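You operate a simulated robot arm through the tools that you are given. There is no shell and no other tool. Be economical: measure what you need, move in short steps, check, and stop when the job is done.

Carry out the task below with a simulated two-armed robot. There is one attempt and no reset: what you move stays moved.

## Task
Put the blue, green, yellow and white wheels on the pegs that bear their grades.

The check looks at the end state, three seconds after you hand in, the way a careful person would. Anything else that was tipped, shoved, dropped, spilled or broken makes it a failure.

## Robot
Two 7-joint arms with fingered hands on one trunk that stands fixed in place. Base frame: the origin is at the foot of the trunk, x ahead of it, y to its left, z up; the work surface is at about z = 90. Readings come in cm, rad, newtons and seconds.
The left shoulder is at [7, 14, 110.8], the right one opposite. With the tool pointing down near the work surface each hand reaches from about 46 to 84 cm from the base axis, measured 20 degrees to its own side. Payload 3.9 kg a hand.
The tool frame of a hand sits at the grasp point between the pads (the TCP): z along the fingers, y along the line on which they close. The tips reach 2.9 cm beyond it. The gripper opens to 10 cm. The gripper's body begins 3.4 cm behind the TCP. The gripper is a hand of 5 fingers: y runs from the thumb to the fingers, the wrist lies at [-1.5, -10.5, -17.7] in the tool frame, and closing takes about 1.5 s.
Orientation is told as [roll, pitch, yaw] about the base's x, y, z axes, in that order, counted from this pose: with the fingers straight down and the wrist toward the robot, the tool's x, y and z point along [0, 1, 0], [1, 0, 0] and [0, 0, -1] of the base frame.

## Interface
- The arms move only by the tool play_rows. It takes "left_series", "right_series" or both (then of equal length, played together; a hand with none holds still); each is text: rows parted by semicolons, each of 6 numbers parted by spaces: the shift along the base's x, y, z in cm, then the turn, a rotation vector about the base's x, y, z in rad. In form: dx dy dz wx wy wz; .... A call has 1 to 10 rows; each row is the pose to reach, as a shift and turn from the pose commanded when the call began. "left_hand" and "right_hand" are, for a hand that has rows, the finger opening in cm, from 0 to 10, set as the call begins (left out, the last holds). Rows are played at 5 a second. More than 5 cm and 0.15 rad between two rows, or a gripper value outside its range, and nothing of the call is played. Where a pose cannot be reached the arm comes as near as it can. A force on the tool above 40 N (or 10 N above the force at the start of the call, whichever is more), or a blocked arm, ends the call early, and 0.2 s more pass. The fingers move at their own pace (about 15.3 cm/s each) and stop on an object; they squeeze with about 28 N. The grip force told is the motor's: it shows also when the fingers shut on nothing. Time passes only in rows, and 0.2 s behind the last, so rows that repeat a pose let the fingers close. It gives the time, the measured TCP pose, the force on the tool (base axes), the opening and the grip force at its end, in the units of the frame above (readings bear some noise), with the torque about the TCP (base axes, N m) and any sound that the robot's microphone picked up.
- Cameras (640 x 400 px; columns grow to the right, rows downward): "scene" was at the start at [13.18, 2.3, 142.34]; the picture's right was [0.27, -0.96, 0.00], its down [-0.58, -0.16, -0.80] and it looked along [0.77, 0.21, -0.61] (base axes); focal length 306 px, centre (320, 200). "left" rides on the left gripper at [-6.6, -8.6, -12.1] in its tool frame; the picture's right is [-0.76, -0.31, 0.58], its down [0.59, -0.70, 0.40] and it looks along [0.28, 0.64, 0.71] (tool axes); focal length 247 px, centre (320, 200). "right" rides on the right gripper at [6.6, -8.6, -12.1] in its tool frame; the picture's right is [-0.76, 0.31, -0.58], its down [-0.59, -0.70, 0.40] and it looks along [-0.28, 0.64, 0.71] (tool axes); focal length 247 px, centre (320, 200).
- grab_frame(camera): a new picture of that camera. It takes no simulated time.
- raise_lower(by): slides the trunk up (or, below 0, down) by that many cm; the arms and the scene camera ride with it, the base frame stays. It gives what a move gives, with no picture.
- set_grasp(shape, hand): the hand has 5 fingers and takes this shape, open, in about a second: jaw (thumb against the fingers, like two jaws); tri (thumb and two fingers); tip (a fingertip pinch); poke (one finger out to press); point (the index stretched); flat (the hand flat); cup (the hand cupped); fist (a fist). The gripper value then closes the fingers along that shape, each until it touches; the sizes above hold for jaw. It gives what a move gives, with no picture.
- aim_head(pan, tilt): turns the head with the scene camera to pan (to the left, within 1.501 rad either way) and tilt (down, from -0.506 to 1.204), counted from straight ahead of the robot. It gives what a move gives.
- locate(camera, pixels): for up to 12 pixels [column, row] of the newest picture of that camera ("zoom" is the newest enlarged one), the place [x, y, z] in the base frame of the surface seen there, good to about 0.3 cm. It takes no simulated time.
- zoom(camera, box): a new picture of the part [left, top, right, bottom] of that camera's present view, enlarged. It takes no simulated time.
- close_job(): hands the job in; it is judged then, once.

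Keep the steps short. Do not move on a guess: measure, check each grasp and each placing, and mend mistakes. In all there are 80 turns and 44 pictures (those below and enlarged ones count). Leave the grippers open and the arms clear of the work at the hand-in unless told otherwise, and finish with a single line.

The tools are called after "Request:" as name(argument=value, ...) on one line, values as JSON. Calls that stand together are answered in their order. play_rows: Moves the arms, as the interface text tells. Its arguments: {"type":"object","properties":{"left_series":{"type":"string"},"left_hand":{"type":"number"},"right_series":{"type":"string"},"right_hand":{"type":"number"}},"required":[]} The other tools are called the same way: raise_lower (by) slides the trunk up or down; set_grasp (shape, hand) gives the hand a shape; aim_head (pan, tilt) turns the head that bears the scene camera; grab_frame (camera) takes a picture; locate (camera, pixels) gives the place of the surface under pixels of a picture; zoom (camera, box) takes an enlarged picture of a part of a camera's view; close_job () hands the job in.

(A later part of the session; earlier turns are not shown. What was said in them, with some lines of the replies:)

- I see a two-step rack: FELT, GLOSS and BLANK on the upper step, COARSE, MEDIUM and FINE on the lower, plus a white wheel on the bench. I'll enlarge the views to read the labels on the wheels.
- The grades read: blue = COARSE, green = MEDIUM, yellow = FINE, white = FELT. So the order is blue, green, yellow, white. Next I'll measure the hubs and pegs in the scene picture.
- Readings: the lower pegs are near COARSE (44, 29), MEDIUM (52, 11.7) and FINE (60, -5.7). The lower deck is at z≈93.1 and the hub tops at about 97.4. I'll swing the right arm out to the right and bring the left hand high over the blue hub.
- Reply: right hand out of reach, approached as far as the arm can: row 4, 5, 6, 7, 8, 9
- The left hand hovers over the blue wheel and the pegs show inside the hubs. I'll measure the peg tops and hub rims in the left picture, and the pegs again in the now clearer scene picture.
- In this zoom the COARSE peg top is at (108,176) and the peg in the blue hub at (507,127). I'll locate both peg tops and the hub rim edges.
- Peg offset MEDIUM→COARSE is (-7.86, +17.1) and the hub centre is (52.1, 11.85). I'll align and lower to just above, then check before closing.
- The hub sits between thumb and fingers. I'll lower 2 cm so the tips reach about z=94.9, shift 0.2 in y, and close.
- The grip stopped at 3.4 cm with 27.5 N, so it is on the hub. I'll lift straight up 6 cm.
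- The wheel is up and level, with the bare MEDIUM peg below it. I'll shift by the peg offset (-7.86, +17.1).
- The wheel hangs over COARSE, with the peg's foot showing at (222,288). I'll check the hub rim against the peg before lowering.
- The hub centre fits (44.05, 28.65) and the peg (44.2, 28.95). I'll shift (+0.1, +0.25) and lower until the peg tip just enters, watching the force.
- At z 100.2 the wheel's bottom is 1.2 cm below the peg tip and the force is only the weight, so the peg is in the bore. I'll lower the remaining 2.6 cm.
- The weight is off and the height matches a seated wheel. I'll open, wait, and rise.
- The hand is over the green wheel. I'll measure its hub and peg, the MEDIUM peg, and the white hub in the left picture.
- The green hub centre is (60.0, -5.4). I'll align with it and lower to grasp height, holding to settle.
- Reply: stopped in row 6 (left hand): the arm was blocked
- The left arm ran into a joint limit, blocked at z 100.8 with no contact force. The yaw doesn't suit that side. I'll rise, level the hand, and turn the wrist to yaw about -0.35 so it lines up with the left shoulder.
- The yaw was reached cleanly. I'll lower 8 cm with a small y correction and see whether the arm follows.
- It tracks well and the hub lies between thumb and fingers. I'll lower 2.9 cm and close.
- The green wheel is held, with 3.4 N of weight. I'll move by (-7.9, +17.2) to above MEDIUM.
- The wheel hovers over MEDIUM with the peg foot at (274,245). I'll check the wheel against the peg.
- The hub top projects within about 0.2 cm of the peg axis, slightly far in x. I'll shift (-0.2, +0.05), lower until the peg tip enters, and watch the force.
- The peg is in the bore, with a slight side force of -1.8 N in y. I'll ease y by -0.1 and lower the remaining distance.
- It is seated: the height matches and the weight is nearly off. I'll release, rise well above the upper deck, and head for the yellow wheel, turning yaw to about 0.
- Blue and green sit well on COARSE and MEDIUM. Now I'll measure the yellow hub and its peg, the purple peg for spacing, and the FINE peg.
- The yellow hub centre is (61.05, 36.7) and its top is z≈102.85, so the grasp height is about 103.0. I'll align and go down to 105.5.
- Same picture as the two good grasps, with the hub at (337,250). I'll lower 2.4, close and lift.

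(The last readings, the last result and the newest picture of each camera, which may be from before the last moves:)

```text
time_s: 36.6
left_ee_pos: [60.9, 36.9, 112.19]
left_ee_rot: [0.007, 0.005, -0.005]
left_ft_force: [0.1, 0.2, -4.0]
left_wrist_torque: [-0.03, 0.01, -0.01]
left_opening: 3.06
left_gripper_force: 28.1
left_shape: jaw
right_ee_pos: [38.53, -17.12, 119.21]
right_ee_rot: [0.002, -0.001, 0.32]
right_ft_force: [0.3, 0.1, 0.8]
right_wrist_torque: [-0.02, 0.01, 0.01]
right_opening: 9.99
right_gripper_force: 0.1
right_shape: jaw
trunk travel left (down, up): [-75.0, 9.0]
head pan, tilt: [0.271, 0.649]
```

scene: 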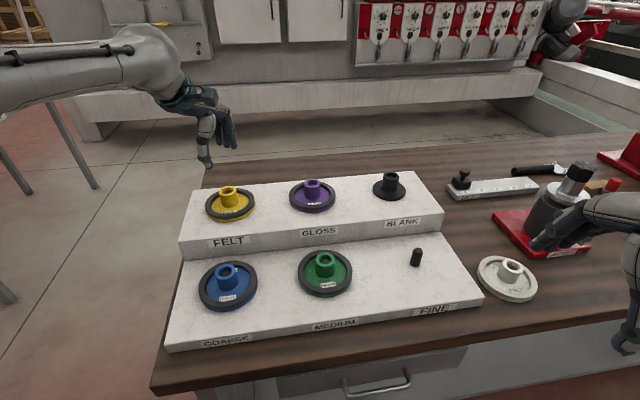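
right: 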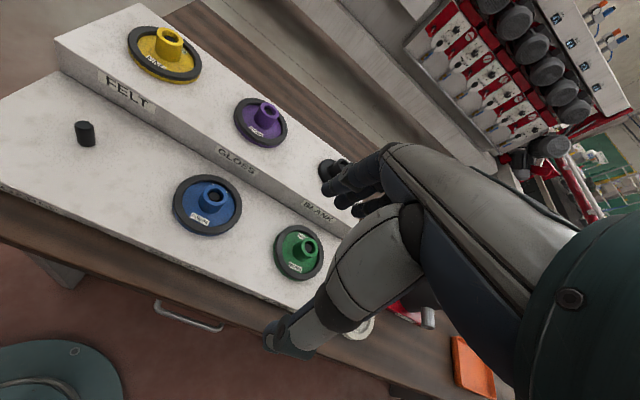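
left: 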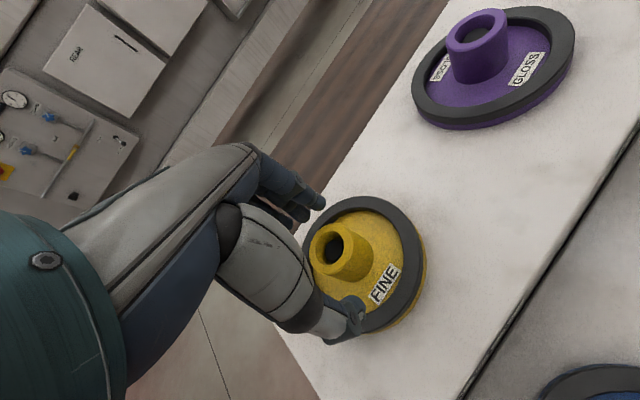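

The yellow wheel is held, with 4 N of weight. I'll carry it at height to above FINE, turning yaw to -0.35 on the way.

Request:
play_rows(left_series="-0.1 -4.2 0 0 0 -0.035; -0.2 -8.4 0 0 0 -0.07; -0.3 -12.6 0 0 0 -0.105; -0.4 -16.8 0 0 0 -0.14; -0.5 -21 0 0 0 -0.175; -0.6 -25.2 0 0 0 -0.21; -0.7 -29.4 0 0 0 -0.245; -0.8 -33.6 0 0 0 -0.28; -0.9 -37.8 0 0 0 -0.315; -0.95 -42 0 0 0 -0.35")

Request:
play_rows(left_series="0 0 -3 0 0 0; 0 0 -6 0 0 0; 0 0 -7.5 0 0 0; 0 0 -7.5 0 0 0; 0 0 -7.5 0 0 0")

Request:
zoom(camera="scene", box=[320, 180, 520, 305])

```text
time_s: 38.8
left_ee_pos: [60.39, -5.65, 111.9]
left_ee_rot: [0.007, 0.005, -0.355]
left_ft_force: [0.1, -1.0, -3.7]
left_wrist_torque: [0.0, 0.0, 0.0]
left_opening: 3.06
left_gripper_force: 28.1
left_shape: jaw
right_ee_pos: [38.63, -17.32, 119.16]
right_ee_rot: [0.003, 0.0, 0.32]
right_ft_force: [0.2, 0.1, 0.1]
right_wrist_torque: [0.02, 0.0, 0.02]
right_opening: 10.0
right_gripper_force: 0.1
right_shape: jaw
trunk travel left (down, up): [-75.0, 9.0]
head pan, tilt: [0.271, 0.649]
```

```text
time_s: 40.0
left_ee_pos: [60.15, -5.16, 104.45]
left_ee_rot: [0.007, 0.004, -0.354]
left_ft_force: [0.2, -0.3, -3.6]
left_wrist_torque: [-0.01, 0.02, 0.01]
left_opening: 3.04
left_gripper_force: 28.6
left_shape: jaw
right_ee_pos: [38.52, -17.09, 119.07]
right_ee_rot: [0.002, 0.001, 0.317]
right_ft_force: [-0.4, -0.5, 0.1]
right_wrist_torque: [-0.01, 0.0, 0.0]
right_opening: 9.98
right_gripper_force: 0.1
right_shape: jaw
trunk travel left (down, up): [-75.0, 9.0]
head pan, tilt: [0.271, 0.649]
```

```text
3.20 times, centred on (420, 242) of scene
```

zoom: 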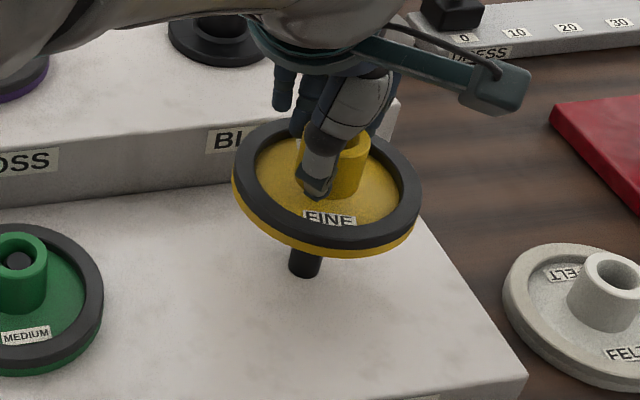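

The wheel is over FINE, with the peg foot at (305,262). I'll locate rim points to verify.

Request:
locate(camera="zoom", pixels=[[240, 170], [412, 200], [330, 243], [262, 138], [404, 168], [280, 224], [380, 235], [366, 150], [293, 268], [318, 268], [355, 195]])

```text
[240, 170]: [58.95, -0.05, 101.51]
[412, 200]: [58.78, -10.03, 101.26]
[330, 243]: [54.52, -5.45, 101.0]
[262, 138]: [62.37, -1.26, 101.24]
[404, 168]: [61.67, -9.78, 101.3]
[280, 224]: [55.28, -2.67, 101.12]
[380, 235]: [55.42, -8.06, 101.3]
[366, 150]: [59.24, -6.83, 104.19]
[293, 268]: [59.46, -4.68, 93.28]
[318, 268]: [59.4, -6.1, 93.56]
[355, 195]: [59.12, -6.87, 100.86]
```

The rim fit matches the earlier good placing to within 0.2 cm. I'll shift y by -0.15 and lower until the peg enters.

Request:
play_rows(left_series="0 -0.15 -1 0 0 0; 0 -0.15 -2.5 0 0 0; 0 -0.15 -3.5 0 0 0; 0 -0.15 -4 0 0 0; 0 -0.15 -4.4 0 0 0; 0 -0.15 -4.4 0 0 0")

```text
time_s: 41.4
left_ee_pos: [59.87, -5.44, 100.14]
left_ee_rot: [0.008, 0.002, -0.353]
left_ft_force: [2.6, -0.3, -2.8]
left_wrist_torque: [-0.07, -0.11, -0.01]
left_opening: 3.05
left_gripper_force: 28.3
left_shape: jaw
right_ee_pos: [38.61, -17.26, 119.13]
right_ee_rot: [0.002, 0.0, 0.32]
right_ft_force: [-0.4, -0.2, 0.0]
right_wrist_torque: [0.01, 0.0, -0.04]
right_opening: 9.98
right_gripper_force: 0.1
right_shape: jaw
trunk travel left (down, up): [-75.0, 9.0]
head pan, tilt: [0.271, 0.649]
```

The peg is in the bore, with +2.6 N side force in x. I'll ease x by +0.15 and lower to seat.

Request:
play_rows(left_series="0.15 0 -0.7 0 0 0; 0.15 0 -1.4 0 0 0; 0.15 0 -2 0 0 0; 0.15 0 -2.45 0 0 0; 0.15 0 -2.45 0 0 0")

Request:
zoom(camera="scene", box=[320, 180, 580, 342])

```text
time_s: 42.6
left_ee_pos: [59.97, -5.35, 97.7]
left_ee_rot: [0.006, 0.003, -0.352]
left_ft_force: [0.1, 0.7, -4.2]
left_wrist_torque: [-0.01, -0.02, 0.0]
left_opening: 3.02
left_gripper_force: 28.0
left_shape: jaw
right_ee_pos: [38.6, -17.21, 119.2]
right_ee_rot: [0.001, 0.0, 0.318]
right_ft_force: [-0.1, 0.1, 0.6]
right_wrist_torque: [0.0, 0.0, 0.02]
right_opening: 10.0
right_gripper_force: 0.1
right_shape: jaw
trunk travel left (down, up): [-75.0, 9.0]
head pan, tilt: [0.271, 0.649]
```

```text
2.46 times, centred on (450, 261) of scene
```

zoom: 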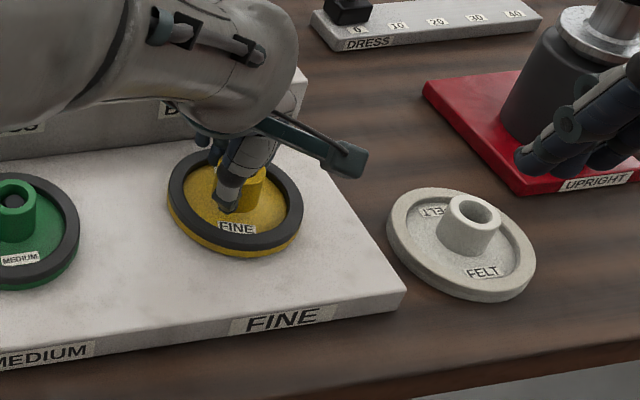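

Force still reads 4 N, so I'll lower another 0.2, release and rise. Then I'll measure the white wheel and the grinder block beside it.

Request:
play_rows(left_series="0 0 -0.25 0 0 0; 0 0 -0.25 0 0 0")

Request:
play_rows(left_series="0 0 0 0 0 0; 0 0 0 0 0 0; 0 0 0 0 0 0; 0 0 2 0 0 0; 0 0 5 0 0 0; 0 0 9 0 0 0; 0 0 13 0 0 0; 0 0 16 0 0 0", left_hand=7)

Request:
locate(camera="zoom", pixels=[[475, 198], [453, 212], [498, 212], [475, 222], [392, 225], [530, 265], [475, 295], [440, 190], [520, 183], [425, 85], [505, 100], [400, 290]])

```text
time_s: 43.2
left_ee_pos: [60.17, -5.39, 97.6]
left_ee_rot: [0.004, 0.001, -0.352]
left_ft_force: [-0.7, 0.1, -1.3]
left_wrist_torque: [-0.02, -0.09, 0.02]
left_opening: 3.02
left_gripper_force: 27.3
left_shape: jaw
right_ee_pos: [38.69, -17.09, 119.16]
right_ee_rot: [0.001, -0.001, 0.318]
right_ft_force: [0.0, -0.7, -0.3]
right_wrist_torque: [-0.01, 0.01, -0.01]
right_opening: 10.01
right_gripper_force: 0.1
right_shape: jaw
trunk travel left (down, up): [-75.0, 9.0]
head pan, tilt: [0.271, 0.649]
```

```text
time_s: 45.0
left_ee_pos: [59.84, -5.43, 113.35]
left_ee_rot: [0.008, 0.004, -0.353]
left_ft_force: [0.7, -0.3, -0.4]
left_wrist_torque: [-0.01, -0.01, 0.0]
left_opening: 6.97
left_gripper_force: 0.1
left_shape: jaw
right_ee_pos: [38.59, -17.17, 119.15]
right_ee_rot: [0.002, -0.002, 0.318]
right_ft_force: [0.3, 0.1, -0.1]
right_wrist_torque: [-0.01, 0.02, -0.02]
right_opening: 9.98
right_gripper_force: 0.1
right_shape: jaw
trunk travel left (down, up): [-75.0, 9.0]
head pan, tilt: [0.271, 0.649]
```

```text
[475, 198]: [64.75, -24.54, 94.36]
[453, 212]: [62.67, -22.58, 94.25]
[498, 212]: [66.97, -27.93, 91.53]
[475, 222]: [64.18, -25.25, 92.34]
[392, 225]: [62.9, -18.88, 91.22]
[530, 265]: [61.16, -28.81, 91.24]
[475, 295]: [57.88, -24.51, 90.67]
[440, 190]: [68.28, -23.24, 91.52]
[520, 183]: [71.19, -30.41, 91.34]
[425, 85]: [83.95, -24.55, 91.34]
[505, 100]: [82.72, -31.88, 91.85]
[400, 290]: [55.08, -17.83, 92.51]
```

White hub centre is (63.2, -24.1) and its top is 94.3, so the grasp height is about 94.4. The right hand at (38.5, -17) could get in the way of the left forearm, so first I'll move it further right and up, turning its wrist to suit.

Request:
play_rows(right_series="0.5 -1 2 0 0 -0.11; 1 -3 4 0 0 -0.22; 2 -7 5 0 0 -0.33; 3 -11 5 0 0 -0.44; 4 -15 5 0 0 -0.55; 5 -19 5 0 0 -0.66; 6 -23 5 0 0 -0.77; 6 -27 5 0 0 -0.88; 6 -27 5 0 0 -0.88")

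Request:
grab_frame(camera="scene")

```text
time_s: 47.0
left_ee_pos: [59.95, -5.48, 113.27]
left_ee_rot: [0.007, 0.004, -0.353]
left_ft_force: [0.2, -0.2, -0.3]
left_wrist_torque: [-0.01, 0.02, 0.01]
left_opening: 7.01
left_gripper_force: 0.0
left_shape: jaw
right_ee_pos: [47.75, -41.04, 122.96]
right_ee_rot: [0.001, -0.001, -0.566]
right_ft_force: [-0.5, -0.8, -0.2]
right_wrist_torque: [-0.04, -0.01, 0.02]
right_opening: 10.01
right_gripper_force: 0.1
right_shape: jaw
right hand out of reach, approached as far as the arm can: row 3, 4, 5, 6, 7, 8, 9
trunk travel left (down, up): [-75.0, 9.0]
head pan, tilt: [0.271, 0.649]
```

```text
12 pictures are left
```

scene: 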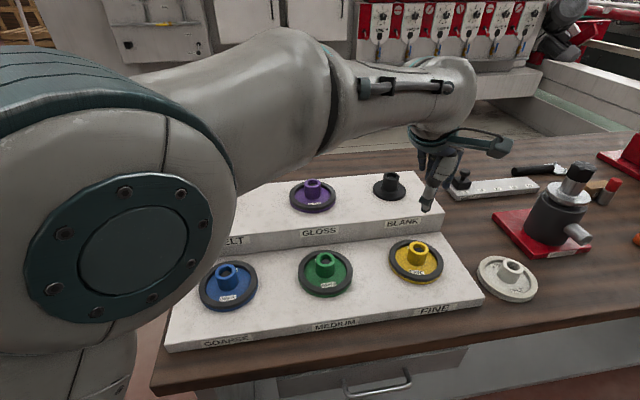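

Three wheels are seated and the right hand is out of the way. I'll bring the left hand over the white wheel at about z 108, yaw -0.6.

Request:
play_rows(left_series="0.7 -3.7 0 0 0 -0.05; 1.3 -7.4 0 0 0 -0.1; 2 -11.1 0 0 0 -0.15; 2.7 -14.8 0 0 0 -0.2; 3.3 -18.6 -2 0 0 -0.25; 3.3 -18.6 -5 0 0 -0.25; 3.3 -18.6 -5 0 0 -0.25")

Request:
grab_frame(camera="left")

```text
time_s: 48.6
left_ee_pos: [63.0, -22.7, 109.08]
left_ee_rot: [0.009, 0.0, -0.604]
left_ft_force: [-0.3, 0.0, -0.5]
left_wrist_torque: [0.04, 0.0, 0.04]
left_opening: 6.95
left_gripper_force: 0.0
left_shape: jaw
left hand out of reach, approached as far as the arm can: row 5, 6, 7
right_ee_pos: [47.84, -41.33, 122.88]
right_ee_rot: [0.003, -0.001, -0.562]
right_ft_force: [0.3, -0.1, 0.3]
right_wrist_torque: [0.0, -0.01, -0.01]
right_opening: 9.98
right_gripper_force: 0.1
right_shape: jaw
trunk travel left (down, up): [-75.0, 9.0]
head pan, tilt: [0.271, 0.649]
```

```text
11 pictures are left
```

left: 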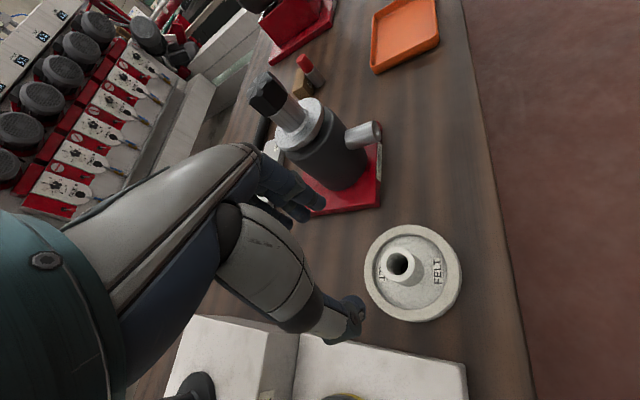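

The left arm falls 1.4 cm short in y at yaw -0.6. A further turned wrist should bring it in. First I'll measure the white hub here and the nearby grinder, to keep the hand clear of it.

Request:
locate(camera="left", pixels=[[386, 262], [400, 249], [414, 264], [400, 280], [376, 140], [355, 140], [325, 170], [378, 205], [325, 212], [266, 98], [368, 275], [460, 275]])

Request:
play_rows(left_series="0 0 0 0 0 -0.1; 0 0 0 0 0 -0.2; 0 0 0 0 0 -0.3; 0 0 0 0 0 -0.4; 0 -0.7 0 0 0 -0.4; 0 -1.4 -1 0 0 -0.4; 0 -1.4 -3 0 0 -0.4; 0 -1.4 -3 0 0 -0.4")

```text
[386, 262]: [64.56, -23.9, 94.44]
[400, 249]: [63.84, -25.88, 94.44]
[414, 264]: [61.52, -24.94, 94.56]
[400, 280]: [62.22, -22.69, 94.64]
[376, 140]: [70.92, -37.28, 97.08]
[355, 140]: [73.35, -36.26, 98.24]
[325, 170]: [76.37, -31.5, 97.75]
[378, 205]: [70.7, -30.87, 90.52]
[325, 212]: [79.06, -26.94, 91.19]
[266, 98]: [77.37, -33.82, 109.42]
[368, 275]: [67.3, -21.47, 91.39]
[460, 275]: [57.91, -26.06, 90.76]
```

```text
time_s: 50.4
left_ee_pos: [62.23, -22.47, 107.83]
left_ee_rot: [0.008, 0.001, -1.003]
left_ft_force: [0.7, 0.0, -0.3]
left_wrist_torque: [0.0, -0.03, -0.03]
left_opening: 6.98
left_gripper_force: 0.1
left_shape: jaw
left hand out of reach, approached as far as the arm can: row 2, 3, 4, 5, 6, 7, 8
right_ee_pos: [47.75, -41.17, 122.96]
right_ee_rot: [0.001, -0.001, -0.562]
right_ft_force: [0.2, -0.3, -0.9]
right_wrist_torque: [0.0, 0.01, 0.04]
right_opening: 9.99
right_gripper_force: 0.1
right_shape: jaw
trunk travel left (down, up): [-75.0, 9.0]
head pan, tilt: [0.271, 0.649]
```

Still about 1.5 cm short, so the left arm is at its limit there. The plan is for the right hand to shift the white wheel to a table spot the left reaches. I'll test a candidate spot near (68, -18.2), just right of the rack, with the left hand high above the table.

Request:
play_rows(left_series="1.5 1.1 0 0 0 0.1; 3 2.2 0 0 0 0.2; 4.5 3.3 0 0 0 0.3; 5.8 4.3 0 0 0 0.4; 5.8 4.3 -2 0 0 0.5; 5.8 4.3 -5 0 0 0.5; 5.8 4.3 -7.5 0 0 0.5; 5.8 4.3 -7.5 0 0 0.5; 5.8 4.3 -7.5 0 0 0.5")

Request:
grab_frame(camera="left")

```text
time_s: 52.4
left_ee_pos: [67.99, -18.12, 100.2]
left_ee_rot: [0.007, 0.002, -0.502]
left_ft_force: [-0.6, -0.3, 0.0]
left_wrist_torque: [0.01, 0.0, 0.0]
left_opening: 7.0
left_gripper_force: 0.2
left_shape: jaw
left hand out of reach, approached as far as the arm can: row 2, 3, 4, 5
right_ee_pos: [47.73, -41.23, 123.05]
right_ee_rot: [0.001, -0.001, -0.561]
right_ft_force: [0.6, 0.6, 0.3]
right_wrist_torque: [0.01, 0.01, 0.02]
right_opening: 9.98
right_gripper_force: 0.1
right_shape: jaw
trunk travel left (down, up): [-75.0, 9.0]
head pan, tilt: [0.271, 0.649]
```

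```text
10 pictures are left
```

left: 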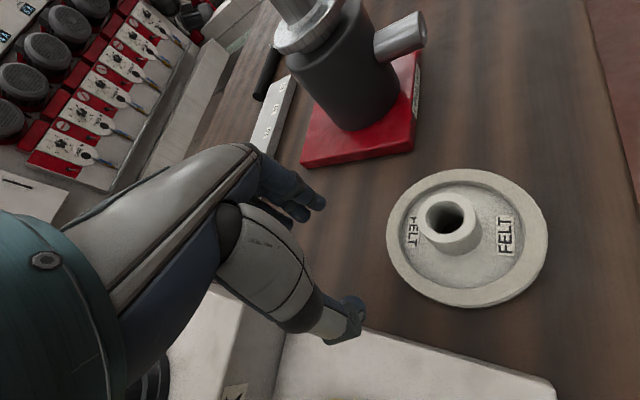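

The left reached (68.0, -18.1, 100.2) fully. I'll test that it can also go down to grasp height here, where the table is free, and measure the rack edge and the grinder's base.

Request:
locate(camera="left", pixels=[[305, 162], [410, 152], [375, 332], [460, 358], [545, 385], [330, 165], [265, 148], [395, 240], [448, 205], [425, 225], [470, 228], [448, 250]])

Request:
play_rows(left_series="0.8 -0.3 -2 0 0 0; 0.8 -0.3 -4 0 0 0; 0.8 -0.3 -5.3 0 0 0; 0.8 -0.3 -5.3 0 0 0; 0.8 -0.3 -5.3 0 0 0")

```text
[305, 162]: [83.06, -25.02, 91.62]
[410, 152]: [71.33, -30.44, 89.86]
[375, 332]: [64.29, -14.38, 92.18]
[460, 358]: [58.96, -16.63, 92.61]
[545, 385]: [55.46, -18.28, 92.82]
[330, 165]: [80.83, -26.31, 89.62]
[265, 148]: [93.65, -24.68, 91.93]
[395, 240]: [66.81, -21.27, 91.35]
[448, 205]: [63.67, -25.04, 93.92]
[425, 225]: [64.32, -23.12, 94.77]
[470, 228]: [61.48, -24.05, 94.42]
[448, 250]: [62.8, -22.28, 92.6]
```

```text
time_s: 53.6
left_ee_pos: [68.71, -18.43, 94.9]
left_ee_rot: [0.006, 0.003, -0.502]
left_ft_force: [-0.1, 0.0, -0.5]
left_wrist_torque: [0.0, 0.02, 0.03]
left_opening: 6.96
left_gripper_force: 0.1
left_shape: jaw
left hand out of reach, approached as far as the arm can: row 1
right_ee_pos: [47.89, -41.18, 122.84]
right_ee_rot: [0.002, -0.002, -0.561]
right_ft_force: [-0.2, 0.1, 0.5]
right_wrist_torque: [-0.02, 0.0, 0.0]
right_opening: 10.0
right_gripper_force: 0.2
right_shape: jaw
trunk travel left (down, up): [-75.0, 9.0]
head pan, tilt: [0.271, 0.649]
```

The left reaches (68.7, -18.4) at grasp height, so I'll use a drop spot of about (68.9, -18.6), which keeps 0.7 cm off the rack. Now the left retreats to the left, then the right comes over the white hub at (63.1, -24.35).

Request:
play_rows(left_series="0 0 4 0 0 0; -1 1.5 8 0 0 0.05; -3 5 10 0 0 0.1; -5 8.8 12 0 0 0.15; -7 12.6 14 0 0 0.2; -9 16.4 16 0 0 0.25; -11 20.3 17 0 0 0.3; -13 24.2 17.5 0 0 0.35; -15 28.5 17.5 0 0 0.4; -16.5 32.5 17.5 0 0 0.45")

Request:
play_rows(right_series="2 2 0 0 0 0.05; 4 4.5 -2 0 0 0.1; 6 7 -4 0 0 0.15; 8.5 9.5 -6 0 0 0.2; 11 12 -8 0 0 0.25; 13 14.5 -10 0 0 0.3; 15 16.8 -12 0 0 0.36; 15 16.8 -12 0 0 0.36; 15 16.8 -12 0 0 0.36", right_hand=7)

Request:
grab_frame(camera="right")

```text
time_s: 55.8
left_ee_pos: [52.43, 14.01, 112.67]
left_ee_rot: [0.006, 0.002, -0.053]
left_ft_force: [0.0, -0.5, 1.5]
left_wrist_torque: [-0.02, -0.01, 0.01]
left_opening: 6.97
left_gripper_force: 0.1
left_shape: jaw
right_ee_pos: [47.79, -40.8, 123.05]
right_ee_rot: [0.001, -0.004, -0.56]
right_ft_force: [-0.4, -0.3, -0.4]
right_wrist_torque: [-0.03, -0.01, 0.0]
right_opening: 9.99
right_gripper_force: 0.1
right_shape: jaw
trunk travel left (down, up): [-75.0, 9.0]
head pan, tilt: [0.271, 0.649]
```

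```text
time_s: 57.8
left_ee_pos: [52.58, 13.82, 112.78]
left_ee_rot: [0.008, 0.003, -0.052]
left_ft_force: [0.0, -0.1, 0.2]
left_wrist_torque: [0.0, 0.02, 0.02]
left_opening: 6.96
left_gripper_force: 0.1
left_shape: jaw
right_ee_pos: [62.46, -24.24, 110.66]
right_ee_rot: [0.002, -0.002, -0.2]
right_ft_force: [0.6, 0.8, -0.2]
right_wrist_torque: [-0.04, -0.01, -0.02]
right_opening: 7.06
right_gripper_force: 0.1
right_shape: jaw
trunk travel left (down, up): [-75.0, 9.0]
head pan, tilt: [0.271, 0.649]
```

```text
9 pictures are left
```

right: 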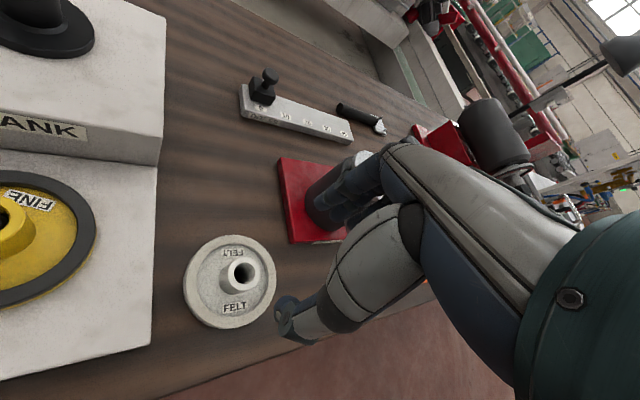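

The right hand is above the white wheel. I'll measure the hub in this picture.

Request:
locate(camera="right", pixels=[[240, 261], [226, 272], [256, 272], [240, 288], [187, 280], [275, 275], [230, 238], [232, 328], [292, 240], [280, 160]])

Request:
play_rows(right_series="0.5 0 -3 0 0 0; 0.6 -0.1 -7 0 0 0; 0.6 -0.1 -11 0 0 0; 0.6 -0.1 -13.3 0 0 0; 0.6 -0.1 -13.3 0 0 0")

Request:
grab_frame(camera="right")

```text
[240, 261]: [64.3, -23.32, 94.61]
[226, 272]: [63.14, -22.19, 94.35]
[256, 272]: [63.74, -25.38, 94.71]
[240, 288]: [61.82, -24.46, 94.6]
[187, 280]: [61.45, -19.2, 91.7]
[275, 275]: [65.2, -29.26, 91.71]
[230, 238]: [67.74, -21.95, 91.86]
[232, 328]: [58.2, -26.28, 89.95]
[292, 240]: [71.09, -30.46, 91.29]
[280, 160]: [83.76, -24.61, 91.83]
```

```text
time_s: 59.0
left_ee_pos: [52.53, 13.8, 112.83]
left_ee_rot: [0.007, 0.003, -0.052]
left_ft_force: [-0.5, 0.1, 0.2]
left_wrist_torque: [0.01, 0.0, 0.0]
left_opening: 6.96
left_gripper_force: 0.0
left_shape: jaw
right_ee_pos: [63.28, -24.77, 97.28]
right_ee_rot: [0.002, 0.0, -0.201]
right_ft_force: [-0.6, 0.6, -0.5]
right_wrist_torque: [0.02, 0.02, 0.02]
right_opening: 7.03
right_gripper_force: 0.1
right_shape: jaw
trunk travel left (down, up): [-75.0, 9.0]
head pan, tilt: [0.271, 0.649]
```

```text
8 pictures are left
```

right: 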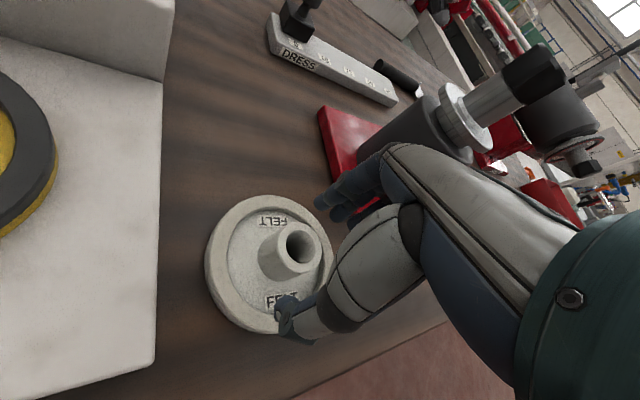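

The mirror image of the earlier good grasps, with the hub at (298,248). I'll lower 2.8 with y +0.3, close, and lift 3.

Request:
play_rows(right_series="0 0.3 -1.5 0 0 0; 0 0.3 -2.8 0 0 0; 0 0.3 -2.8 0 0 0")

Request:
play_rows(right_series="0 0 0 0 0 0; 0 0 0 0 0 0; 0 0 0 0 0 0; 0 0 0 0 0 0; 0 0 0 0 0 0; 0 0 0 0 0 0; 0 0 0 0 0 0; 0 0 0 0 0 0", right_hand=2.5)

Request:
play_rows(right_series="0 0 1 0 0 0; 0 0 2.5 0 0 0; 0 0 3 0 0 0; 0 0 3 0 0 0")

```text
time_s: 59.8
left_ee_pos: [52.51, 13.73, 112.68]
left_ee_rot: [0.006, 0.003, -0.052]
left_ft_force: [-0.3, -0.8, -0.2]
left_wrist_torque: [0.0, -0.03, 0.0]
left_opening: 6.99
left_gripper_force: 0.0
left_shape: jaw
right_ee_pos: [63.3, -24.41, 94.64]
right_ee_rot: [0.002, -0.003, -0.2]
right_ft_force: [-0.1, 0.1, -0.5]
right_wrist_torque: [-0.02, -0.01, -0.01]
right_opening: 7.06
right_gripper_force: 0.1
right_shape: jaw
trunk travel left (down, up): [-75.0, 9.0]
head pan, tilt: [0.271, 0.649]
```

```text
time_s: 61.6
left_ee_pos: [52.56, 13.68, 112.64]
left_ee_rot: [0.008, 0.005, -0.054]
left_ft_force: [-0.3, -0.4, 0.1]
left_wrist_torque: [0.02, -0.02, -0.02]
left_opening: 6.98
left_gripper_force: 0.0
left_shape: jaw
right_ee_pos: [63.28, -24.46, 94.65]
right_ee_rot: [0.001, -0.001, -0.201]
right_ft_force: [-1.0, 0.7, -0.1]
right_wrist_torque: [0.0, -0.06, 0.0]
right_opening: 2.81
right_gripper_force: 28.2
right_shape: jaw
trunk travel left (down, up): [-75.0, 9.0]
head pan, tilt: [0.271, 0.649]
```

```text
time_s: 62.6
left_ee_pos: [52.65, 13.67, 112.73]
left_ee_rot: [0.006, 0.004, -0.051]
left_ft_force: [0.6, -0.1, 0.6]
left_wrist_torque: [-0.02, -0.05, 0.01]
left_opening: 6.95
left_gripper_force: 0.0
left_shape: jaw
right_ee_pos: [63.09, -24.57, 97.68]
right_ee_rot: [0.001, 0.0, -0.199]
right_ft_force: [-0.3, 0.2, -3.3]
right_wrist_torque: [0.01, 0.04, 0.0]
right_opening: 2.81
right_gripper_force: 28.1
right_shape: jaw
trunk travel left (down, up): [-75.0, 9.0]
head pan, tilt: [0.271, 0.649]
```

The white wheel is held. I'll raise 1.5 more and shift (+5.7, +5.7) to the drop spot, then look before lowering.

Request:
play_rows(right_series="0 0 1.5 0 0 0; 2.5 2.5 1.5 0 0 0; 5 5 1.5 0 0 0; 5.7 5.7 1.5 0 0 0; 5.7 5.7 1.5 0 0 0; 5.7 5.7 1.5 0 0 0")

Request:
grab_frame(camera="right")

```text
time_s: 64.0
left_ee_pos: [52.53, 13.8, 112.69]
left_ee_rot: [0.008, 0.003, -0.051]
left_ft_force: [-0.1, -0.1, 0.7]
left_wrist_torque: [0.0, 0.04, -0.01]
left_opening: 6.97
left_gripper_force: 0.0
left_shape: jaw
right_ee_pos: [68.95, -18.67, 99.0]
right_ee_rot: [0.004, 0.0, -0.202]
right_ft_force: [-0.7, 0.2, -3.1]
right_wrist_torque: [0.02, 0.0, -0.01]
right_opening: 2.8
right_gripper_force: 27.7
right_shape: jaw
trunk travel left (down, up): [-75.0, 9.0]
head pan, tilt: [0.271, 0.649]
```

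```text
7 pictures are left
```

right: 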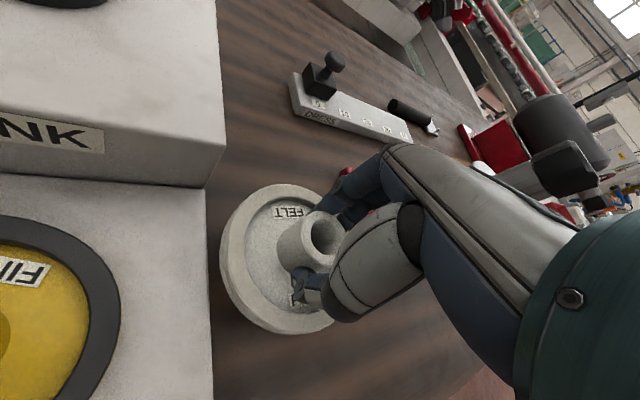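

I'll check the gap between wheel rim and rack edge.

Request:
locate(camera="right", pixels=[[226, 240], [230, 275], [260, 325], [290, 188], [205, 230], [208, 330], [218, 150], [304, 230], [325, 215], [338, 232], [322, 250]])

```text
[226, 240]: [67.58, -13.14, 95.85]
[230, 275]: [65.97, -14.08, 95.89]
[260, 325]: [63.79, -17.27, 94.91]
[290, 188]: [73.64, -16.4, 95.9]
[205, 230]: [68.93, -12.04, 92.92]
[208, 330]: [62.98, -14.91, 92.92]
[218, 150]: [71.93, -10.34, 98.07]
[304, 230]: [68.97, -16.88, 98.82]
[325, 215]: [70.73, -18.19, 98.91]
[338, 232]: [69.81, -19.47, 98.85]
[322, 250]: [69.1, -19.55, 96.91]
```

The wheel centre is (68.75, -18.05), only 0.33 cm from the rack edge. I'll shift (+0.15, -0.3), lower 4.4 to the table and release.

Request:
play_rows(right_series="0.15 -0.3 0 0 0 0; 0.15 -0.3 -1.5 0 0 0; 0.15 -0.3 -3 0 0 0; 0.15 -0.3 -4 0 0 0; 0.15 -0.3 -4.4 0 0 0; 0.15 -0.3 -4.4 0 0 0")

Request:
play_rows(right_series="0 0 0 0 0 0; 0 0 0 0 0 0; 0 0 0 0 0 0; 0 0 0 0 0 0; 0 0 3 0 0 0; 0 0 7 0 0 0; 0 0 11 0 0 0; 0 0 15 0 0 0", right_hand=7)

Request:
play_rows(right_series="-2.5 -2.5 1.5 0 0 -0.05; -5 -5 3 0 0 -0.1; -8 -8 5 0 0 -0.15; -11 -11 7 0 0 -0.2; -14 -14 9 0 0 -0.25; -17 -17 11 0 0 -0.3; -20 -20 13 0 0 -0.36; -21 -22 13 0 0 -0.36")

Request:
grab_frame(camera="scene")

```text
time_s: 65.4
left_ee_pos: [52.47, 13.8, 112.77]
left_ee_rot: [0.009, 0.005, -0.053]
left_ft_force: [0.1, -1.2, 0.8]
left_wrist_torque: [0.03, 0.0, -0.05]
left_opening: 6.97
left_gripper_force: 0.0
left_shape: jaw
right_ee_pos: [69.03, -19.19, 94.75]
right_ee_rot: [0.001, -0.003, -0.2]
right_ft_force: [0.4, 0.1, 1.4]
right_wrist_torque: [-0.04, -0.11, 0.01]
right_opening: 2.82
right_gripper_force: 27.6
right_shape: jaw
trunk travel left (down, up): [-75.0, 9.0]
head pan, tilt: [0.271, 0.649]
```

```text
time_s: 67.2
left_ee_pos: [52.35, 13.77, 112.73]
left_ee_rot: [0.006, 0.001, -0.052]
left_ft_force: [0.1, 0.1, 0.3]
left_wrist_torque: [0.02, 0.03, -0.01]
left_opening: 6.99
left_gripper_force: 0.1
left_shape: jaw
right_ee_pos: [69.19, -19.14, 109.51]
right_ee_rot: [0.002, 0.0, -0.199]
right_ft_force: [-0.8, 1.2, 0.0]
right_wrist_torque: [0.02, -0.01, 0.0]
right_opening: 6.98
right_gripper_force: 0.0
right_shape: jaw
trunk travel left (down, up): [-75.0, 9.0]
head pan, tilt: [0.271, 0.649]
```

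```text
time_s: 69.0
left_ee_pos: [52.55, 13.72, 112.71]
left_ee_rot: [0.007, 0.003, -0.052]
left_ft_force: [0.4, 0.2, 0.1]
left_wrist_torque: [0.0, 0.02, -0.03]
left_opening: 6.98
left_gripper_force: 0.0
left_shape: jaw
right_ee_pos: [47.96, -40.91, 122.59]
right_ee_rot: [0.003, -0.001, -0.561]
right_ft_force: [0.5, -0.5, 0.3]
right_wrist_torque: [0.01, 0.0, -0.01]
right_opening: 6.97
right_gripper_force: 0.0
right_shape: jaw
trunk travel left (down, up): [-75.0, 9.0]
head pan, tilt: [0.271, 0.649]
```

```text
6 pictures are left
```

scene: 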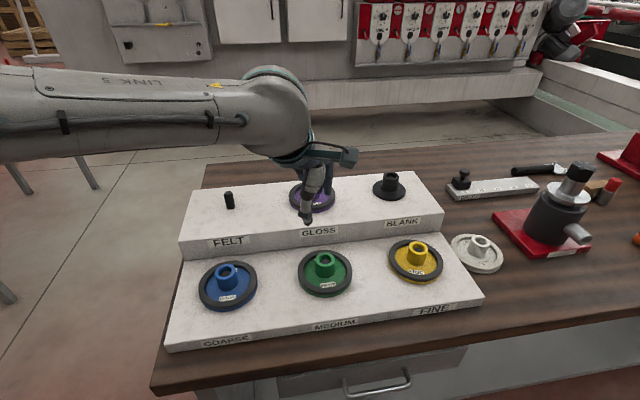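

The white wheel is at its new spot and the FELT peg is visible at (229,194). I'll measure both.

Request:
locate(camera="scene", pixels=[[473, 241], [490, 241], [482, 237], [481, 246], [456, 246], [501, 255], [480, 268], [478, 234], [229, 193], [228, 194], [230, 207], [226, 207]])

Request:
play_rows(left_series="2 -4.3 1 0 0 -0.05; 4 -8.6 1 0 0 -0.1; 6 -12.6 0 0 0 -0.15; 8 -16.7 -1 0 0 -0.2; 10 -20.7 -2 0 0 -0.25; 12 -24.7 -3 0 0 -0.3; 14 -28.7 -4 0 0 -0.4; 16.3 -32.4 -6 0 0 -0.45; 16.3 -32.4 -10 0 0 -0.45; 16.3 -32.4 -13 0 0 -0.45")

```text
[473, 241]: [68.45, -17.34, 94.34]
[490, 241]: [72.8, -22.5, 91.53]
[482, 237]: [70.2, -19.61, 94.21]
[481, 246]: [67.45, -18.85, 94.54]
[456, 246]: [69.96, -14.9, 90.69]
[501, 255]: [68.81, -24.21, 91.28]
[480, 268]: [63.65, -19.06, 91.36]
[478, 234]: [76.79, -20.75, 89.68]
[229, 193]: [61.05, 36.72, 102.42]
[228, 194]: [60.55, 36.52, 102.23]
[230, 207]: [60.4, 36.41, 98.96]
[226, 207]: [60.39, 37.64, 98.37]
```

```text
time_s: 71.2
left_ee_pos: [68.55, -18.36, 98.99]
left_ee_rot: [0.006, 0.004, -0.502]
left_ft_force: [0.1, -0.9, 0.4]
left_wrist_torque: [-0.03, 0.01, 0.03]
left_opening: 6.98
left_gripper_force: 0.0
left_shape: jaw
left hand out of reach, approached as far as the arm can: row 8, 9
right_ee_pos: [48.14, -40.85, 122.53]
right_ee_rot: [-0.001, 0.001, -0.563]
right_ft_force: [-0.3, -0.1, 0.1]
right_wrist_torque: [-0.04, 0.01, -0.01]
right_opening: 7.01
right_gripper_force: 0.1
right_shape: jaw
trunk travel left (down, up): [-75.0, 9.0]
head pan, tilt: [0.271, 0.649]
```

The white hub centre is about (69.0, -18.75) and the left hand is at (68.55, -18.36, 99). I'll shift (+0.4, -0.4) with 2 cm of lowering and look.

Request:
play_rows(left_series="0.2 -0.2 -1 0 0 0; 0.4 -0.4 -2 0 0 0; 0.4 -0.4 -2 0 0 0; 0.4 -0.4 -2 0 0 0")

Request:
grab_frame(camera="left")

```text
time_s: 72.2
left_ee_pos: [68.38, -18.75, 98.09]
left_ee_rot: [0.006, 0.004, -0.503]
left_ft_force: [-0.2, -0.3, -1.0]
left_wrist_torque: [0.0, -0.07, 0.0]
left_opening: 6.95
left_gripper_force: 0.0
left_shape: jaw
left hand out of reach, approached as far as the arm can: row 1, 2, 3, 4
right_ee_pos: [48.04, -40.78, 122.61]
right_ee_rot: [0.001, -0.001, -0.56]
right_ft_force: [0.9, 0.4, 0.3]
right_wrist_torque: [0.04, -0.01, 0.01]
right_opening: 6.97
right_gripper_force: 0.1
right_shape: jaw
trunk travel left (down, up): [-75.0, 9.0]
head pan, tilt: [0.271, 0.649]
```

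```text
5 pictures are left
```

left: 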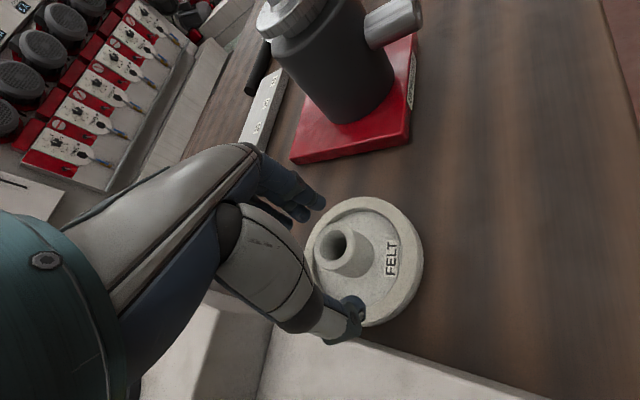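

The hub at (340,250) is within 0.4 cm of the closing line, but the arm is at its edge here. It reached lower heights before, so I'll lower with a small ease back and read the pose.

Request:
play_rows(left_series="-0.2 0.2 -1 0 0 0; -0.2 0.2 -2 0 0 0; -0.2 0.2 -2.4 0 0 0; -0.2 0.2 -2.4 0 0 0")

```text
time_s: 73.2
left_ee_pos: [68.36, -18.65, 95.54]
left_ee_rot: [0.007, 0.003, -0.501]
left_ft_force: [1.0, 0.1, 0.1]
left_wrist_torque: [0.02, 0.0, -0.01]
left_opening: 6.98
left_gripper_force: 0.1
left_shape: jaw
right_ee_pos: [48.02, -40.88, 122.68]
right_ee_rot: [0.001, -0.001, -0.56]
right_ft_force: [0.6, 0.4, 0.4]
right_wrist_torque: [0.01, 0.01, -0.02]
right_opening: 6.99
right_gripper_force: 0.1
right_shape: jaw
trunk travel left (down, up): [-75.0, 9.0]
head pan, tilt: [0.271, 0.649]
```

Now at (68.36, -18.65, 95.5) with no limit message. I'll nudge x +0.4 and lower 0.95.

Request:
play_rows(left_series="0 0 -0.6 0 0 0; 0.4 0 -0.95 0 0 0; 0.4 0 -0.95 0 0 0")

Request:
play_rows(left_series="0 0 0 0 0 0; 0 0 0 0 0 0; 0 0 0 0 0 0; 0 0 0 0 0 0; 0 0 0 0 0 0; 0 0 0 0 0 0; 0 0 0 0 0 0; 0 0 0 0 0 0", left_hand=2.5)

```text
time_s: 74.0
left_ee_pos: [68.71, -18.51, 94.65]
left_ee_rot: [0.006, 0.0, -0.503]
left_ft_force: [-0.1, 0.5, 0.1]
left_wrist_torque: [-0.01, -0.03, 0.02]
left_opening: 6.98
left_gripper_force: 0.0
left_shape: jaw
right_ee_pos: [47.93, -40.73, 122.65]
right_ee_rot: [0.002, -0.003, -0.562]
right_ft_force: [-0.4, -0.5, -0.3]
right_wrist_torque: [0.02, -0.03, 0.01]
right_opening: 6.99
right_gripper_force: 0.1
right_shape: jaw
trunk travel left (down, up): [-75.0, 9.0]
head pan, tilt: [0.271, 0.649]
```

```text
time_s: 75.8
left_ee_pos: [68.63, -18.48, 94.66]
left_ee_rot: [0.006, 0.003, -0.503]
left_ft_force: [-0.5, 0.1, -0.5]
left_wrist_torque: [-0.01, 0.03, 0.01]
left_opening: 3.04
left_gripper_force: 28.0
left_shape: jaw
right_ee_pos: [48.12, -40.75, 122.69]
right_ee_rot: [0.0, 0.001, -0.56]
right_ft_force: [0.0, -0.1, 0.5]
right_wrist_torque: [0.02, -0.01, 0.01]
right_opening: 6.99
right_gripper_force: 0.0
right_shape: jaw
trunk travel left (down, up): [-75.0, 9.0]
head pan, tilt: [0.271, 0.649]
```

Gripped at 3.0 cm. I'll lift straight 4.5 first, then rise while backing away toward the rack's middle.

Request:
play_rows(left_series="0 0 1 0 0 0; 0 0 2.5 0 0 0; 0 0 4.5 0 0 0; -1 1.5 8 0 0 0; -2.5 4 11.5 0 0 0.03; -4.5 7.5 14 0 0 0.06; -6.5 11 16.5 0 0 0.09; -7.6 14.5 18.5 0 0 0.12; -7.6 18 18.5 0 0 0.15; -7.6 18 18.5 0 0 0.15")

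Request:
grab_frame(camera="scene")

```text
time_s: 78.0
left_ee_pos: [61.12, -0.41, 113.06]
left_ee_rot: [0.008, 0.003, -0.352]
left_ft_force: [0.2, -0.1, -4.1]
left_wrist_torque: [0.01, 0.0, 0.0]
left_opening: 2.99
left_gripper_force: 28.6
left_shape: jaw
right_ee_pos: [47.97, -40.84, 122.62]
right_ee_rot: [0.001, 0.001, -0.559]
right_ft_force: [0.4, 0.2, -0.4]
right_wrist_torque: [0.02, 0.04, 0.03]
right_opening: 6.99
right_gripper_force: 0.1
right_shape: jaw
trunk travel left (down, up): [-75.0, 9.0]
head pan, tilt: [0.271, 0.649]
```

```text
4 pictures are left
```

scene: 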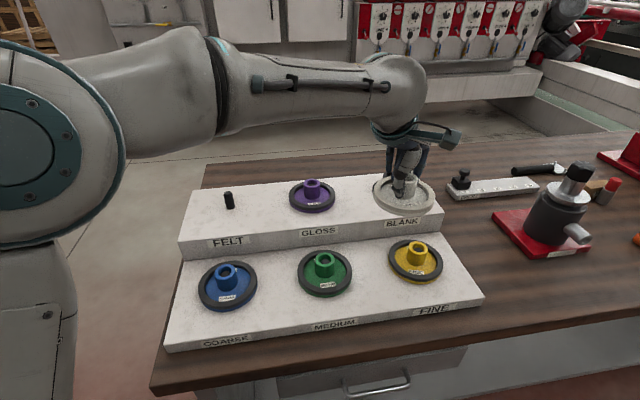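

The white wheel is held level. I'll carry it along to above FELT at (61.05, 36.75), yaw back to 0, then lower to z 109.

Request:
play_rows(left_series="0 4.1 0 0 0 0.04; 0 8.2 0 0 0 0.08; 0 12.4 0 0 0 0.12; 0 16.5 0 0 0 0.16; 0 20.6 0 0 0 0.2; 0 24.7 0 0 0 0.24; 0 28.9 0 0 0 0.28; 0 33 0 0 0 0.32; 0 37.1 0 0 0 0.35; 0 37.1 -2 0 0 0.35")

Request:
play_rows(left_series="0 0 -1 0 0 0; 0 0 -1 0 0 0; 0 0 -1 0 0 0")

Request:
zoom(camera="scene", box=[150, 120, 310, 220])

```text
time_s: 80.2
left_ee_pos: [61.15, 36.5, 111.06]
left_ee_rot: [0.008, 0.004, -0.004]
left_ft_force: [-0.1, 0.4, -4.1]
left_wrist_torque: [0.01, -0.03, 0.01]
left_opening: 2.99
left_gripper_force: 28.2
left_shape: jaw
right_ee_pos: [48.06, -40.83, 122.62]
right_ee_rot: [0.002, 0.001, -0.561]
right_ft_force: [0.4, -0.2, 0.3]
right_wrist_torque: [0.0, 0.01, -0.03]
right_opening: 6.97
right_gripper_force: 0.1
right_shape: jaw
trunk travel left (down, up): [-75.0, 9.0]
head pan, tilt: [0.271, 0.649]
```

```text
time_s: 81.0
left_ee_pos: [61.2, 36.56, 109.95]
left_ee_rot: [0.007, 0.004, -0.002]
left_ft_force: [0.7, 0.2, -2.8]
left_wrist_torque: [0.02, 0.0, 0.01]
left_opening: 2.96
left_gripper_force: 28.1
left_shape: jaw
right_ee_pos: [48.04, -40.78, 122.66]
right_ee_rot: [0.001, -0.002, -0.56]
right_ft_force: [-0.3, 0.2, 0.7]
right_wrist_torque: [0.02, 0.0, 0.0]
right_opening: 6.96
right_gripper_force: 0.1
right_shape: jaw
trunk travel left (down, up): [-75.0, 9.0]
head pan, tilt: [0.271, 0.649]
```

```text
4.00 times, centred on (230, 170) of scene
```

zoom: 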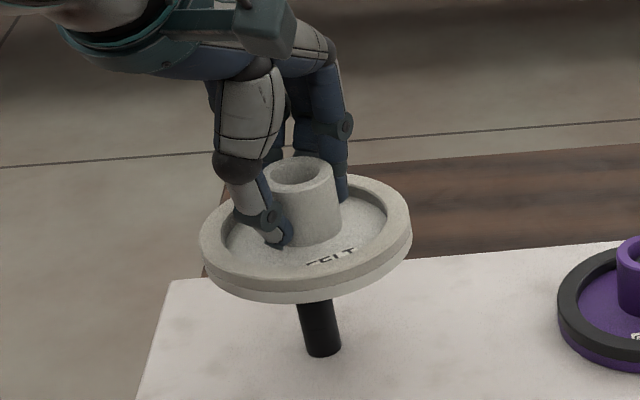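

Clear view: the hub ring is at (300,172) and the peg at (320,330). I'll measure both.

Request:
locate(camera="zoom", pixels=[[268, 172], [332, 176], [302, 159], [298, 189], [205, 245], [408, 225], [300, 283], [375, 185], [306, 330], [336, 330], [322, 352], [320, 330]])

```text
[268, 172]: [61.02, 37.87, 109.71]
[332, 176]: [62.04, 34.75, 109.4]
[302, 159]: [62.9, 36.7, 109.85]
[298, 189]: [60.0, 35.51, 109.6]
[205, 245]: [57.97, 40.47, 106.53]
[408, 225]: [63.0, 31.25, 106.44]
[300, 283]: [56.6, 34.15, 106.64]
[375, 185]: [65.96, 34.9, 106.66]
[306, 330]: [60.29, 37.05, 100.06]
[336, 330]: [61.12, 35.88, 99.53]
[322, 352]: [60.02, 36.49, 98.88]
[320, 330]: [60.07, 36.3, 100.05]
```

The hub centre is (61.5, 36.2) and the peg (61.0, 36.7), and the projection check agrees. I'll shift (-0.4, +0.42) and lower 4.3 until the peg tip enters.

Request:
play_rows(left_series="-0.4 0.42 0 0 0 0; -0.4 0.42 -1.5 0 0 0; -0.4 0.42 -2.7 0 0 0; -0.4 0.42 -3.3 0 0 0; -0.4 0.42 -3.8 0 0 0; -0.4 0.42 -4.3 0 0 0; -0.4 0.42 -4.3 0 0 0")

```text
time_s: 82.6
left_ee_pos: [60.72, 36.89, 105.91]
left_ee_rot: [0.006, 0.005, -0.003]
left_ft_force: [1.2, -0.5, -4.1]
left_wrist_torque: [0.01, -0.03, -0.01]
left_opening: 2.98
left_gripper_force: 28.2
left_shape: jaw
right_ee_pos: [48.11, -40.82, 122.6]
right_ee_rot: [0.0, 0.0, -0.56]
right_ft_force: [0.0, 0.5, 0.2]
right_wrist_torque: [-0.01, 0.02, 0.0]
right_opening: 7.0
right_gripper_force: 0.0
right_shape: jaw
trunk travel left (down, up): [-75.0, 9.0]
head pan, tilt: [0.271, 0.649]
```

The wheel's bottom is about 1 cm below the peg tip with no upward push, so the peg is in. I'll ease x +0.1 and lower to seat.

Request:
play_rows(left_series="0.1 0 -0.7 0 0 0; 0.1 0 -1.4 0 0 0; 0.1 0 -2 0 0 0; 0.1 0 -2.5 0 0 0; 0.1 0 -2.5 0 0 0")

```text
time_s: 83.8
left_ee_pos: [60.9, 36.94, 103.35]
left_ee_rot: [0.007, 0.003, -0.004]
left_ft_force: [1.0, 0.0, -3.9]
left_wrist_torque: [-0.01, 0.0, 0.0]
left_opening: 2.96
left_gripper_force: 27.3
left_shape: jaw
right_ee_pos: [48.03, -40.77, 122.53]
right_ee_rot: [0.001, 0.001, -0.56]
right_ft_force: [0.7, -0.2, -0.9]
right_wrist_torque: [0.02, -0.01, 0.0]
right_opening: 6.96
right_gripper_force: 0.1
right_shape: jaw
trunk travel left (down, up): [-75.0, 9.0]
head pan, tilt: [0.271, 0.649]
```

Weight is still on the hand, so it is just above the deck. I'll lower in small steps.

Request:
play_rows(left_series="0 0 -0.15 0 0 0; 0 0 -0.3 0 0 0; 0 0 -0.3 0 0 0")

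```text
time_s: 84.6
left_ee_pos: [60.77, 36.95, 103.18]
left_ee_rot: [0.007, 0.001, -0.006]
left_ft_force: [0.0, 0.5, -1.2]
left_wrist_torque: [0.04, -0.08, 0.0]
left_opening: 2.95
left_gripper_force: 28.2
left_shape: jaw
right_ee_pos: [48.02, -40.8, 122.63]
right_ee_rot: [0.001, -0.002, -0.56]
right_ft_force: [0.2, -0.2, -0.3]
right_wrist_torque: [0.01, 0.04, 0.03]
right_opening: 6.99
right_gripper_force: 0.1
right_shape: jaw
trunk travel left (down, up): [-75.0, 9.0]
head pan, tilt: [0.271, 0.649]
```

The wheel is resting on the deck. I'll release, rise, back off to the left, and take a final look.

Request:
play_rows(left_series="0 0 0 0 0 0; 0 0 0 0 0 0; 0 0 0 0 0 0; 0 0 2 0 0 0; 0 0 5 0 0 0; 0 0 9 0 0 0; 0 0 13 0 0 0; -3 2 16 0 0 0; -7 4 18 0 0 0; -11 6 18 0 0 0.1", left_hand=8)

Request:
play_rows(left_series="-3 1 0 0 0 0; -6 2 0 0 0 0.1; -8 3 0 0 0 0.2", left_hand=10, right_series="0 0 0 0 0 0; 0 0 0 0 0 0; 0 0 0 0 0 0", right_hand=10)

Request:
grab_frame(camera="scene")

Request:
zoom(camera="scene", box=[170, 165, 490, 365])

```text
time_s: 86.8
left_ee_pos: [49.43, 43.09, 121.11]
left_ee_rot: [0.006, 0.0, 0.095]
left_ft_force: [-0.1, -0.2, 0.3]
left_wrist_torque: [0.0, -0.03, 0.01]
left_opening: 7.96
left_gripper_force: 0.0
left_shape: jaw
right_ee_pos: [47.91, -40.71, 122.77]
right_ee_rot: [0.001, -0.003, -0.561]
right_ft_force: [0.3, 0.7, -0.3]
right_wrist_torque: [0.0, 0.0, 0.03]
right_opening: 6.96
right_gripper_force: 0.1
right_shape: jaw
trunk travel left (down, up): [-75.0, 9.0]
head pan, tilt: [0.271, 0.649]
```

```text
time_s: 87.6
left_ee_pos: [41.73, 45.94, 120.83]
left_ee_rot: [0.006, 0.001, 0.298]
left_ft_force: [-0.2, -0.4, 0.6]
left_wrist_torque: [-0.03, 0.01, 0.01]
left_opening: 9.98
left_gripper_force: 0.0
left_shape: jaw
right_ee_pos: [47.98, -40.92, 122.55]
right_ee_rot: [0.001, 0.0, -0.557]
right_ft_force: [-0.2, 1.0, -0.5]
right_wrist_torque: [0.0, 0.0, -0.02]
right_opening: 9.99
right_gripper_force: 0.1
right_shape: jaw
trunk travel left (down, up): [-75.0, 9.0]
head pan, tilt: [0.271, 0.649]
```

```text
2 pictures are left
```

scene: 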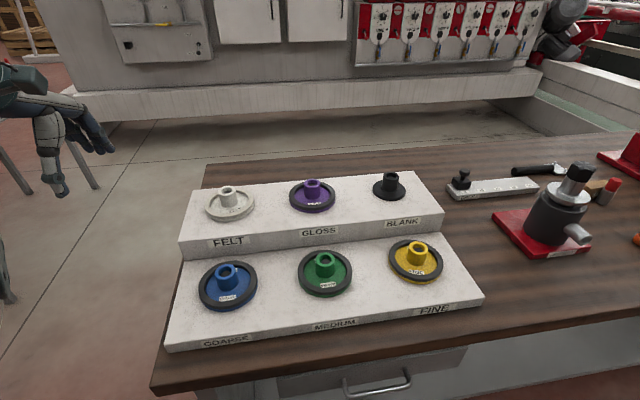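

```text
2.00 times, centred on (330, 265) of scene
```

zoom: 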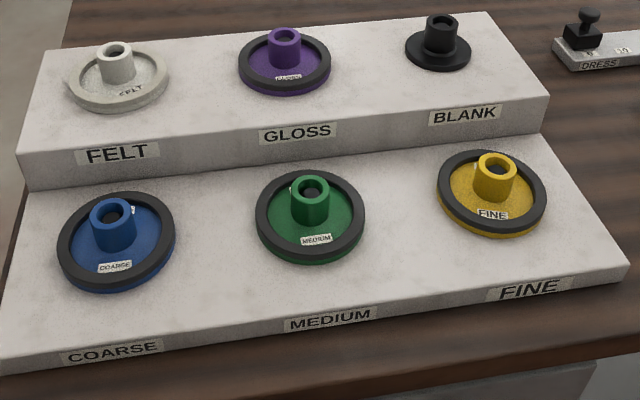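

All four wheels sit flat on the pegs that bear their grades, purple and the BLANK piece are untouched, and both hands are open and clear. I'm handing in.

Request:
close_job()

```text
The job is handed in.
```

The job is handed in: blue is on COARSE, green on MEDIUM, yellow on FINE and white on FELT, all seated flat with nothing else disturbed.
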